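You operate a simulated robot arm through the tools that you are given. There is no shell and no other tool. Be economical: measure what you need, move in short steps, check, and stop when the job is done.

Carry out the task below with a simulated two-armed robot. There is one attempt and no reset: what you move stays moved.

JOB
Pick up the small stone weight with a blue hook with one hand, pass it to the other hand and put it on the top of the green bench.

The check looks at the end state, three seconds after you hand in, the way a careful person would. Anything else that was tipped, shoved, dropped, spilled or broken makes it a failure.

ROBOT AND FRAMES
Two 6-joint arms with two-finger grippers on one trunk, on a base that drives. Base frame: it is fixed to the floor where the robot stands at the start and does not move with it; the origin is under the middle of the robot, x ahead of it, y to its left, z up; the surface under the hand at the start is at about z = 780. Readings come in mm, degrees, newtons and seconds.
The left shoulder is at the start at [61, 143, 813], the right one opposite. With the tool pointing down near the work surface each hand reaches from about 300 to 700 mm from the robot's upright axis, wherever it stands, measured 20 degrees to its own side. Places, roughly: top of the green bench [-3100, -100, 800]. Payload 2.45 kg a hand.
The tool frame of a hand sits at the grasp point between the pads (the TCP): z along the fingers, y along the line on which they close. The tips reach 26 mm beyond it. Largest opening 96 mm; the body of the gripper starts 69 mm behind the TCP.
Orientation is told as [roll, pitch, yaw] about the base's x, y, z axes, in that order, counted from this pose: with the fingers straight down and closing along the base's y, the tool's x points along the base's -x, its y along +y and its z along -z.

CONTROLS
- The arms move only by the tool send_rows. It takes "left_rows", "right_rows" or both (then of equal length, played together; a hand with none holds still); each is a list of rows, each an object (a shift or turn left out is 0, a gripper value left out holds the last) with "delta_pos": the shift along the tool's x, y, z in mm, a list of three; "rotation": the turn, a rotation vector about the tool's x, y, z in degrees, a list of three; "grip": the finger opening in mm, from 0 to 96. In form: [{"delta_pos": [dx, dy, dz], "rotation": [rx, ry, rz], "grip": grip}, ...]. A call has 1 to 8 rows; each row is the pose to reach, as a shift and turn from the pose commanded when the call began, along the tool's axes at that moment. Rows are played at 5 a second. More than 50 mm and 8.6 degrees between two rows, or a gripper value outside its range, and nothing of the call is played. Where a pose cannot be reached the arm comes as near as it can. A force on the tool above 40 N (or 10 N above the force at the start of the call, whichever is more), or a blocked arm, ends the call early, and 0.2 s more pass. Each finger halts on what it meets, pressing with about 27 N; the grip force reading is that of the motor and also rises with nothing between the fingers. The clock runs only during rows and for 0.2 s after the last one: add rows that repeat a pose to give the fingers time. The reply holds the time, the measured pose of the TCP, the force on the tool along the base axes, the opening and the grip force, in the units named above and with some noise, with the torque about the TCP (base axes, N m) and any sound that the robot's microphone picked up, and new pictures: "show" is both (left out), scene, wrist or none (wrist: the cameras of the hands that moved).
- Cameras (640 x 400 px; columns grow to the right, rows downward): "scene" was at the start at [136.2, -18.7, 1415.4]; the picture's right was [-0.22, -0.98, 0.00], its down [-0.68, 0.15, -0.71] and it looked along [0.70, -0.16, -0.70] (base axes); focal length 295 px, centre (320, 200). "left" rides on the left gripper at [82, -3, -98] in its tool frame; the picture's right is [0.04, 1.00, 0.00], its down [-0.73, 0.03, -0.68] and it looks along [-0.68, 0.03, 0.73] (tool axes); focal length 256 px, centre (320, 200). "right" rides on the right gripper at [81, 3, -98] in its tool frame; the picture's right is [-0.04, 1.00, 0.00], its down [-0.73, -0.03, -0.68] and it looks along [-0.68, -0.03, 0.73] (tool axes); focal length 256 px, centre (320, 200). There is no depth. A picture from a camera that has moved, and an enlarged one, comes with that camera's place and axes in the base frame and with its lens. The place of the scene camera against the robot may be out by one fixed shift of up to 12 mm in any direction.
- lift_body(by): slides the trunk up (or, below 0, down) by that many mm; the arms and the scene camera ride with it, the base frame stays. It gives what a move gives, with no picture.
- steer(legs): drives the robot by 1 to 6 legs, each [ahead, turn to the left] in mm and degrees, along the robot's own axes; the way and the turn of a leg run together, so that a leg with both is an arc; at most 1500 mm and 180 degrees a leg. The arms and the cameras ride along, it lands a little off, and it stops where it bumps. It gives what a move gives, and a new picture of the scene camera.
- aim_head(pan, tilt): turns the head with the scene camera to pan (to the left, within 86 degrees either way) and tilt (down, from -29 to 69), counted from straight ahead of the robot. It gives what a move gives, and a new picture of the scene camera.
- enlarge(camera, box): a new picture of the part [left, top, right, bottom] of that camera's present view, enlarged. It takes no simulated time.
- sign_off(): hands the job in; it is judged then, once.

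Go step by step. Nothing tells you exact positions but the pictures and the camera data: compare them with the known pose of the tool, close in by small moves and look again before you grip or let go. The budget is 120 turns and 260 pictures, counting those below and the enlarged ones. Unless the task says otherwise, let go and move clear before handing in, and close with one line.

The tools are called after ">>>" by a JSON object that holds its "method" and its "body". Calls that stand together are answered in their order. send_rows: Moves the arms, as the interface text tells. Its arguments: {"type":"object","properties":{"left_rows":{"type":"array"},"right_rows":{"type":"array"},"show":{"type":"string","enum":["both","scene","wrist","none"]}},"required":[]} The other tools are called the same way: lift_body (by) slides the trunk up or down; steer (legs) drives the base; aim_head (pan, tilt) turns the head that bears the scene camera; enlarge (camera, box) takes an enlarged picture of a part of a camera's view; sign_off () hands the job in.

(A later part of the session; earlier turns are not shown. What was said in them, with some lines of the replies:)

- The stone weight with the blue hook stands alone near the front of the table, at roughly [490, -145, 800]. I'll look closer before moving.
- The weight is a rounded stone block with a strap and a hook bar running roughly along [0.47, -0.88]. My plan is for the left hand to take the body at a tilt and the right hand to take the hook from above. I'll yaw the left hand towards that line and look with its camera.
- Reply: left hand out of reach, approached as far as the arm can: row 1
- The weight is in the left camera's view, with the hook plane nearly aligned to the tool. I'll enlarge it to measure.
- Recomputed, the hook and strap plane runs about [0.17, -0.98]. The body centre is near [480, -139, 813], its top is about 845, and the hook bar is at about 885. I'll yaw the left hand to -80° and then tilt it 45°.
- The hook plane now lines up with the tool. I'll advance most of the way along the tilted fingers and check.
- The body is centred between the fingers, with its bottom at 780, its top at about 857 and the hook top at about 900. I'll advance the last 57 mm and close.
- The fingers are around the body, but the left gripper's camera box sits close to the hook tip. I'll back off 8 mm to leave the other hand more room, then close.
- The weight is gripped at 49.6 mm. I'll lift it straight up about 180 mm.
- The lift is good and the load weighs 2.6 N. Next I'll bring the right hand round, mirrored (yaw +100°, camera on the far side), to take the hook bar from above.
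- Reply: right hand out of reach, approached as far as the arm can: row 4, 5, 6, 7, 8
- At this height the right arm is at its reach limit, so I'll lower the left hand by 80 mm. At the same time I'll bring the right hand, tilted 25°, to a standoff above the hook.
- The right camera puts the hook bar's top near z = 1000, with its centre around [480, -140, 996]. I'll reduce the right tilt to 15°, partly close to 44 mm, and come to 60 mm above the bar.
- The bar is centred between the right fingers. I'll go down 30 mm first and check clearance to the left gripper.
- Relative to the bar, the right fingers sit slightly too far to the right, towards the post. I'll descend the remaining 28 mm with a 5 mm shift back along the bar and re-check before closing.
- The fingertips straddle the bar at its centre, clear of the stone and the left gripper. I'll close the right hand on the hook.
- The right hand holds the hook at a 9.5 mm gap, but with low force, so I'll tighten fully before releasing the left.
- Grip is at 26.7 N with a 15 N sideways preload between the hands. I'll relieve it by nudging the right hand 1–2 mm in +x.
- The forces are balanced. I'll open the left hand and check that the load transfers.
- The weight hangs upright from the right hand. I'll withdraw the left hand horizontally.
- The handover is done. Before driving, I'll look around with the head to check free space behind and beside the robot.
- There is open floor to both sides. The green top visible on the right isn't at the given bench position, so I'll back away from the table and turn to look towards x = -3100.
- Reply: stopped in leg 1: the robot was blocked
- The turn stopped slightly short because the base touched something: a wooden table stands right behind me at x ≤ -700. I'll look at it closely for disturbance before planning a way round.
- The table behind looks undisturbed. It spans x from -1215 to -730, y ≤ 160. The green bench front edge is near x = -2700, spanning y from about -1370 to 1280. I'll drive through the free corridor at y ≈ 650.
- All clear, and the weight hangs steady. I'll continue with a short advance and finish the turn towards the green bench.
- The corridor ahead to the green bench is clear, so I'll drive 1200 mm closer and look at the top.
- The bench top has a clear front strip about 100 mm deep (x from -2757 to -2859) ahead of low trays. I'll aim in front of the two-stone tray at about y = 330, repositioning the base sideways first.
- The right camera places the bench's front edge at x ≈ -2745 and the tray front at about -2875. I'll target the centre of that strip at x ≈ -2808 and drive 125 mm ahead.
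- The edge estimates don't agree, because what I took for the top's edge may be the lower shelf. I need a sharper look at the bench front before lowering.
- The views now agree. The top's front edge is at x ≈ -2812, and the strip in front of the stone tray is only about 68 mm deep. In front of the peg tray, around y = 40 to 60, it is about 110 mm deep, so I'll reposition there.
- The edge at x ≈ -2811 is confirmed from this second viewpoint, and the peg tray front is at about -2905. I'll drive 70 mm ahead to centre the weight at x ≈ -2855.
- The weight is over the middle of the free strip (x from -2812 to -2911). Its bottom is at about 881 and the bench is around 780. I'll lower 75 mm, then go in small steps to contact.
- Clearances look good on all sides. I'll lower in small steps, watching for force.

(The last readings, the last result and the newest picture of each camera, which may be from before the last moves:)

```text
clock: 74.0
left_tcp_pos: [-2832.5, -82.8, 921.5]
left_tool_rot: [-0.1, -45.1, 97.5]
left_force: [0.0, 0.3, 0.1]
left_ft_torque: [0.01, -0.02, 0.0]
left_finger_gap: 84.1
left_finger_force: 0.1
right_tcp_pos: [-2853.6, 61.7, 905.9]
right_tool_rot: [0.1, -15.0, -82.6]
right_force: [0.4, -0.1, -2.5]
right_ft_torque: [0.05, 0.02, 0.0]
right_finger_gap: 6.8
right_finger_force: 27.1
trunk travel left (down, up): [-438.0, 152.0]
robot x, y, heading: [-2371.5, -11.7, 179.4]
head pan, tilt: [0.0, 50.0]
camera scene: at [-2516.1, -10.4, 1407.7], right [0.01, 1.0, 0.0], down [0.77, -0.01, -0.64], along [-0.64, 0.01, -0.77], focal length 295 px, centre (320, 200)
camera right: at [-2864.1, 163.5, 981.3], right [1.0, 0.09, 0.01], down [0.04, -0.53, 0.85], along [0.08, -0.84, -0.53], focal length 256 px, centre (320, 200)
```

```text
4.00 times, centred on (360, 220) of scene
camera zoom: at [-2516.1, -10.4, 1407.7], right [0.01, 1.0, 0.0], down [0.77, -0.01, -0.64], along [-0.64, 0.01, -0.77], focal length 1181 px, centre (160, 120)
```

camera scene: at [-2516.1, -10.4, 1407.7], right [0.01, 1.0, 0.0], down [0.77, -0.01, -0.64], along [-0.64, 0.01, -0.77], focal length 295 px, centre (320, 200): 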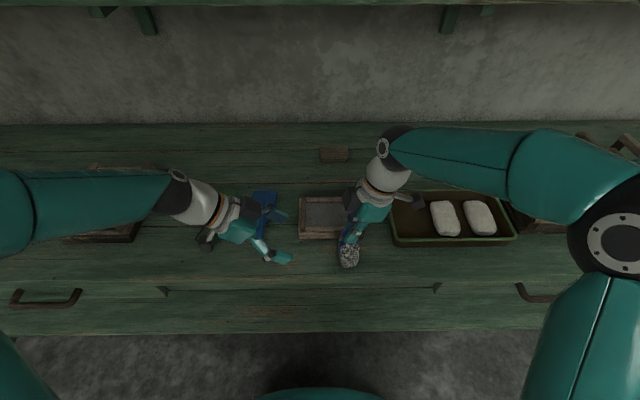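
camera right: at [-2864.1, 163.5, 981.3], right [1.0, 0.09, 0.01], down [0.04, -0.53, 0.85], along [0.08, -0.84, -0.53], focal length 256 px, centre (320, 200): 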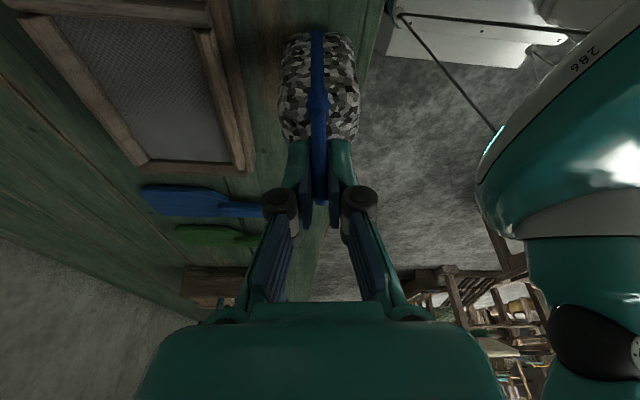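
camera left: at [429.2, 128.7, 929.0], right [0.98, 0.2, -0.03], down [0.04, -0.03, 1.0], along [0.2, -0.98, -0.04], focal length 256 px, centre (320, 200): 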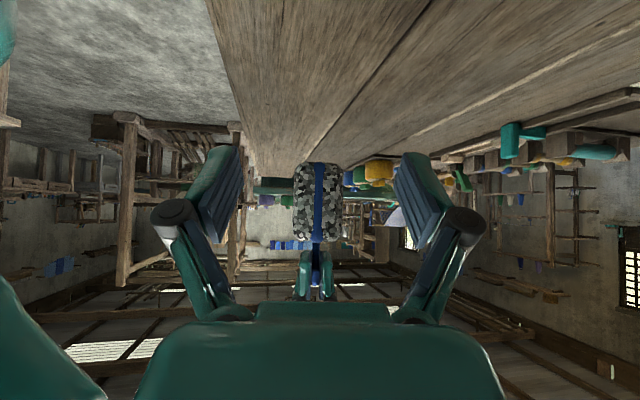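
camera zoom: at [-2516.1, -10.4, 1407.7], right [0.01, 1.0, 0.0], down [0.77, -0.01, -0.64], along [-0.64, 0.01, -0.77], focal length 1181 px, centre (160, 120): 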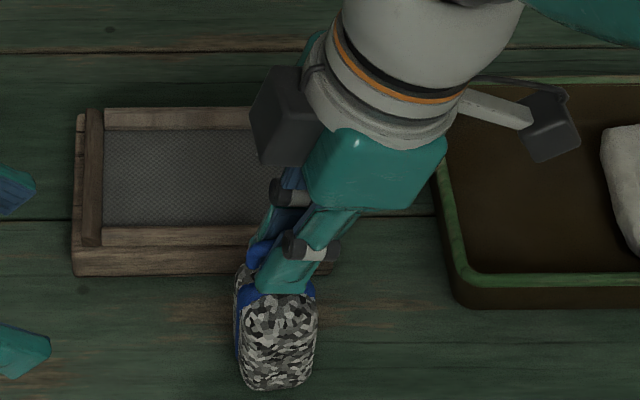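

No contact yet. I'll check the gap under the weight from the left camera.

>>> {"method": "enlarge", "body": {"camera": "left", "box": [240, 100, 400, 260]}}

>>> {"method": "send_rows", "body": {"right_rows": [{"delta_pos": [0.5, 0, 1.9]}, {"delta_pos": [1, 0, 3.9]}, {"delta_pos": [1.5, 0, 5.8]}, {"delta_pos": [1.5, 0, 5.8]}], "show": "none"}}

```text
2.50 times, centred on (320, 180) of left
camera zoom: at [-2813.8, -208.5, 933.7], right [-0.99, -0.16, -0.03], down [-0.03, 0.03, 1.0], along [-0.16, 0.99, -0.04], focal length 640 px, centre (320, 250)
```

zoom: 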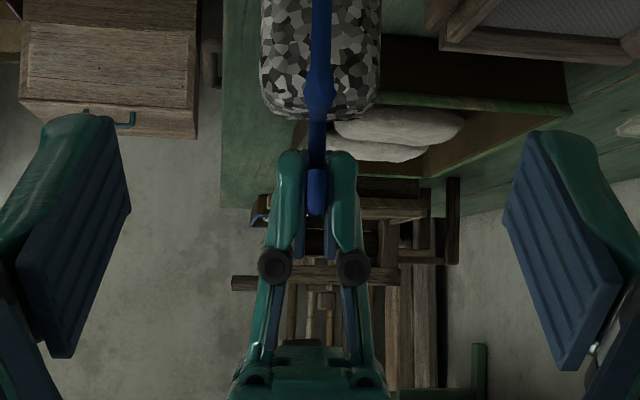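

```text
clock: 75.0
left_tcp_pos: [-2832.1, -83.6, 923.1]
left_tool_rot: [0.1, -45.1, 97.4]
left_force: [0.4, 0.1, 0.4]
left_ft_torque: [0.04, -0.01, -0.04]
left_finger_gap: 83.9
left_finger_force: 0.1
right_tcp_pos: [-2852.6, 61.2, 901.6]
right_tool_rot: [0.0, -15.0, -82.7]
right_force: [0.9, 1.0, 7.7]
right_ft_torque: [0.03, -0.08, 0.02]
right_finger_gap: 6.7
right_finger_force: 27.4
trunk travel left (down, up): [-438.0, 152.0]
robot x, y, heading: [-2372.9, -11.9, 179.4]
head pan, tilt: [0.0, 50.0]
```

Contact at TCP z = 901.6 (bottom at 780) with about 10 N of pressing force. I'll ease up 1 mm, open gently, and check that it stands.

>>> {"method": "send_rows", "body": {"right_rows": [{"delta_pos": [-0.3, 0, -1.0]}, {"delta_pos": [-0.3, 0, -1.0], "grip": 10}, {"delta_pos": [-0.3, 0, -1.0], "grip": 18}, {"delta_pos": [-0.3, 0, -1.0], "grip": 28}, {"delta_pos": [-0.3, 0, -1.0], "grip": 36}, {"delta_pos": [-0.3, 0, -1.0], "grip": 36}]}}

>>> {"method": "enlarge", "body": {"camera": "scene", "box": [280, 170, 440, 270]}}

>>> {"method": "enlarge", "body": {"camera": "left", "box": [240, 60, 400, 220]}}

```text
clock: 76.4
left_tcp_pos: [-2834.2, -83.4, 921.7]
left_tool_rot: [0.0, -45.0, 97.6]
left_force: [-0.2, -0.4, 0.4]
left_ft_torque: [0.0, 0.03, -0.01]
left_finger_gap: 83.9
left_finger_force: 0.0
right_tcp_pos: [-2853.1, 61.3, 902.5]
right_tool_rot: [0.1, -15.0, -82.6]
right_force: [-1.1, -0.3, -1.3]
right_ft_torque: [-0.02, 0.03, 0.03]
right_finger_gap: 35.9
right_finger_force: 0.0
trunk travel left (down, up): [-438.0, 152.0]
robot x, y, heading: [-2376.3, -7.8, 179.1]
head pan, tilt: [0.0, 50.0]
camera scene: at [-2515.8, -10.5, 1407.7], right [0.01, 1.0, 0.0], down [0.77, -0.01, -0.64], along [-0.64, 0.01, -0.77], focal length 295 px, centre (320, 200)
camera right: at [-2863.6, 163.3, 976.4], right [1.0, 0.09, 0.01], down [0.04, -0.53, 0.85], along [0.08, -0.84, -0.53], focal length 256 px, centre (320, 200)
```

scene: 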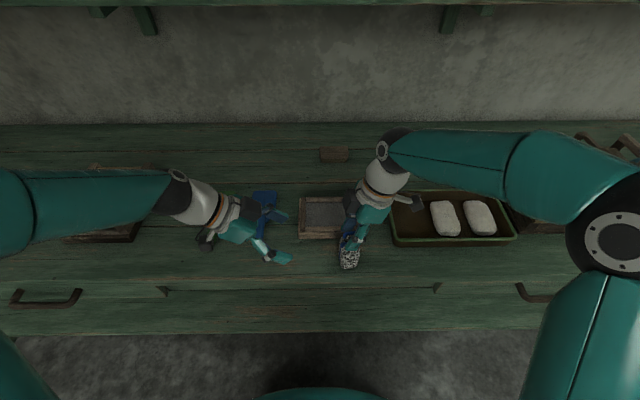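
right: 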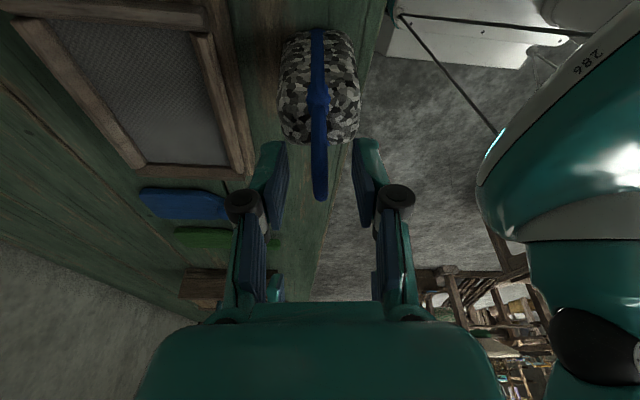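

```text
4.00 times, centred on (360, 220) of scene
camera zoom: at [-2515.8, -10.5, 1407.7], right [0.01, 1.0, 0.0], down [0.77, -0.01, -0.64], along [-0.64, 0.01, -0.77], focal length 1181 px, centre (160, 120)
```

zoom: 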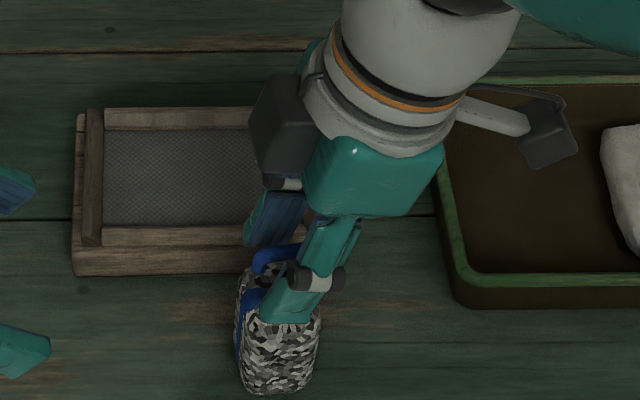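

```text
2.50 times, centred on (320, 140) of left
camera zoom: at [-2813.6, -208.5, 933.8], right [-0.99, -0.16, -0.03], down [-0.03, 0.03, 1.0], along [-0.16, 0.99, -0.04], focal length 640 px, centre (320, 350)
```

zoom: 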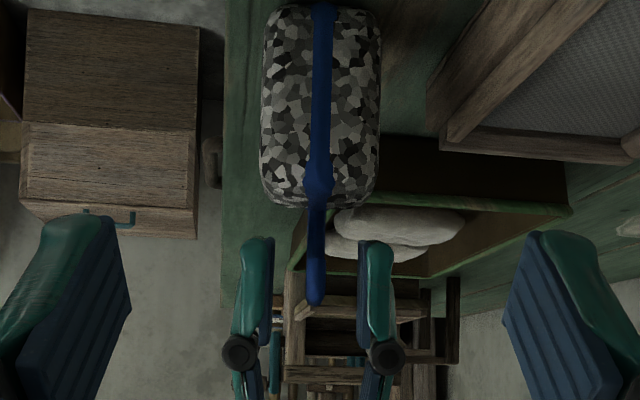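

The weight stands upright on its own. I'll withdraw the right hand straight up along its fingers.

>>> {"method": "send_rows", "body": {"right_rows": [{"delta_pos": [0, 0, -15]}, {"delta_pos": [0, 0, -40]}, {"delta_pos": [0, 0, -70]}, {"delta_pos": [0, 0, -100]}, {"delta_pos": [0, 0, -130]}], "show": "none"}}

>>> {"method": "steer", "body": {"legs": [[-300, 0]]}}

>>> {"method": "enlarge", "body": {"camera": "scene", "box": [220, 80, 460, 230]}}

```text
clock: 77.6
left_tcp_pos: [-2832.5, -83.2, 922.0]
left_tool_rot: [0.1, -45.1, 97.4]
left_force: [-0.5, 0.0, 0.2]
left_ft_torque: [0.0, 0.03, 0.01]
left_finger_gap: 84.0
left_finger_force: 0.1
right_tcp_pos: [-2856.6, 93.2, 1028.7]
right_tool_rot: [0.2, -15.0, -82.5]
right_force: [0.0, 0.4, -0.2]
right_ft_torque: [-0.03, -0.02, 0.0]
right_finger_gap: 36.2
right_finger_force: 0.0
trunk travel left (down, up): [-438.0, 152.0]
robot x, y, heading: [-2371.6, -7.6, 179.4]
head pan, tilt: [0.0, 50.0]
```

```text
clock: 79.6
left_tcp_pos: [-2530.6, -86.9, 922.6]
left_tool_rot: [0.0, -45.0, 97.5]
left_force: [-1.2, 0.1, -0.1]
left_ft_torque: [-0.03, -0.01, 0.04]
left_finger_gap: 83.9
left_finger_force: 0.0
right_tcp_pos: [-2555.8, 89.0, 1028.5]
right_tool_rot: [0.0, -15.0, -82.5]
right_force: [0.9, -0.2, 0.0]
right_ft_torque: [0.02, 0.03, 0.01]
right_finger_gap: 35.8
right_finger_force: 0.1
trunk travel left (down, up): [-438.0, 152.0]
robot x, y, heading: [-2070.9, -13.7, 179.6]
head pan, tilt: [0.0, 50.0]
camera scene: at [-2213.3, -14.0, 1407.9], right [0.01, 1.0, 0.0], down [0.77, -0.01, -0.64], along [-0.64, 0.01, -0.77], focal length 295 px, centre (320, 200)
```

scene: 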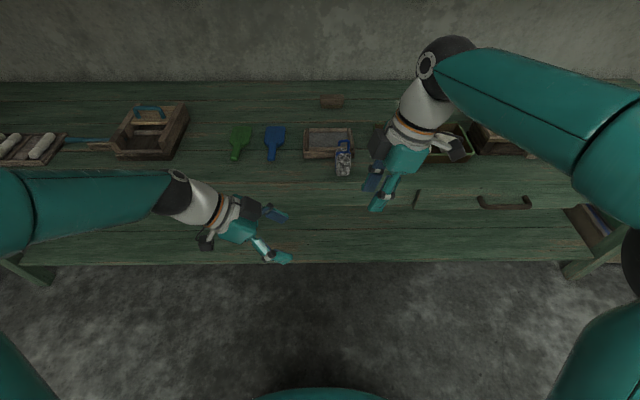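

```text
2.67 times, centred on (340, 155) of scene
camera zoom: at [-2213.3, -14.0, 1407.9], right [0.01, 1.0, 0.0], down [0.77, -0.01, -0.64], along [-0.64, 0.01, -0.77], focal length 787 px, centre (267, 320)
```

zoom: 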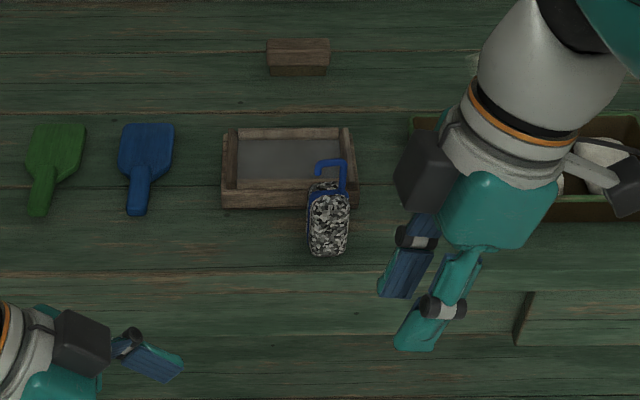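

The weight stands upright on the green bench top, clear of the trays and the front edge. Nothing around it has moved and both hands are clear, so I'm handing in.

>>> {"method": "sign_off", "body": {}}

```text
The job is handed in.
```

I picked up the stone weight with the left hand, passed it to the right hand by its blue hook, and set it upright on top of the green bench. While turning away from the first table, the base bumped something by the wooden table behind it; nothing on that table looked moved when I checked.
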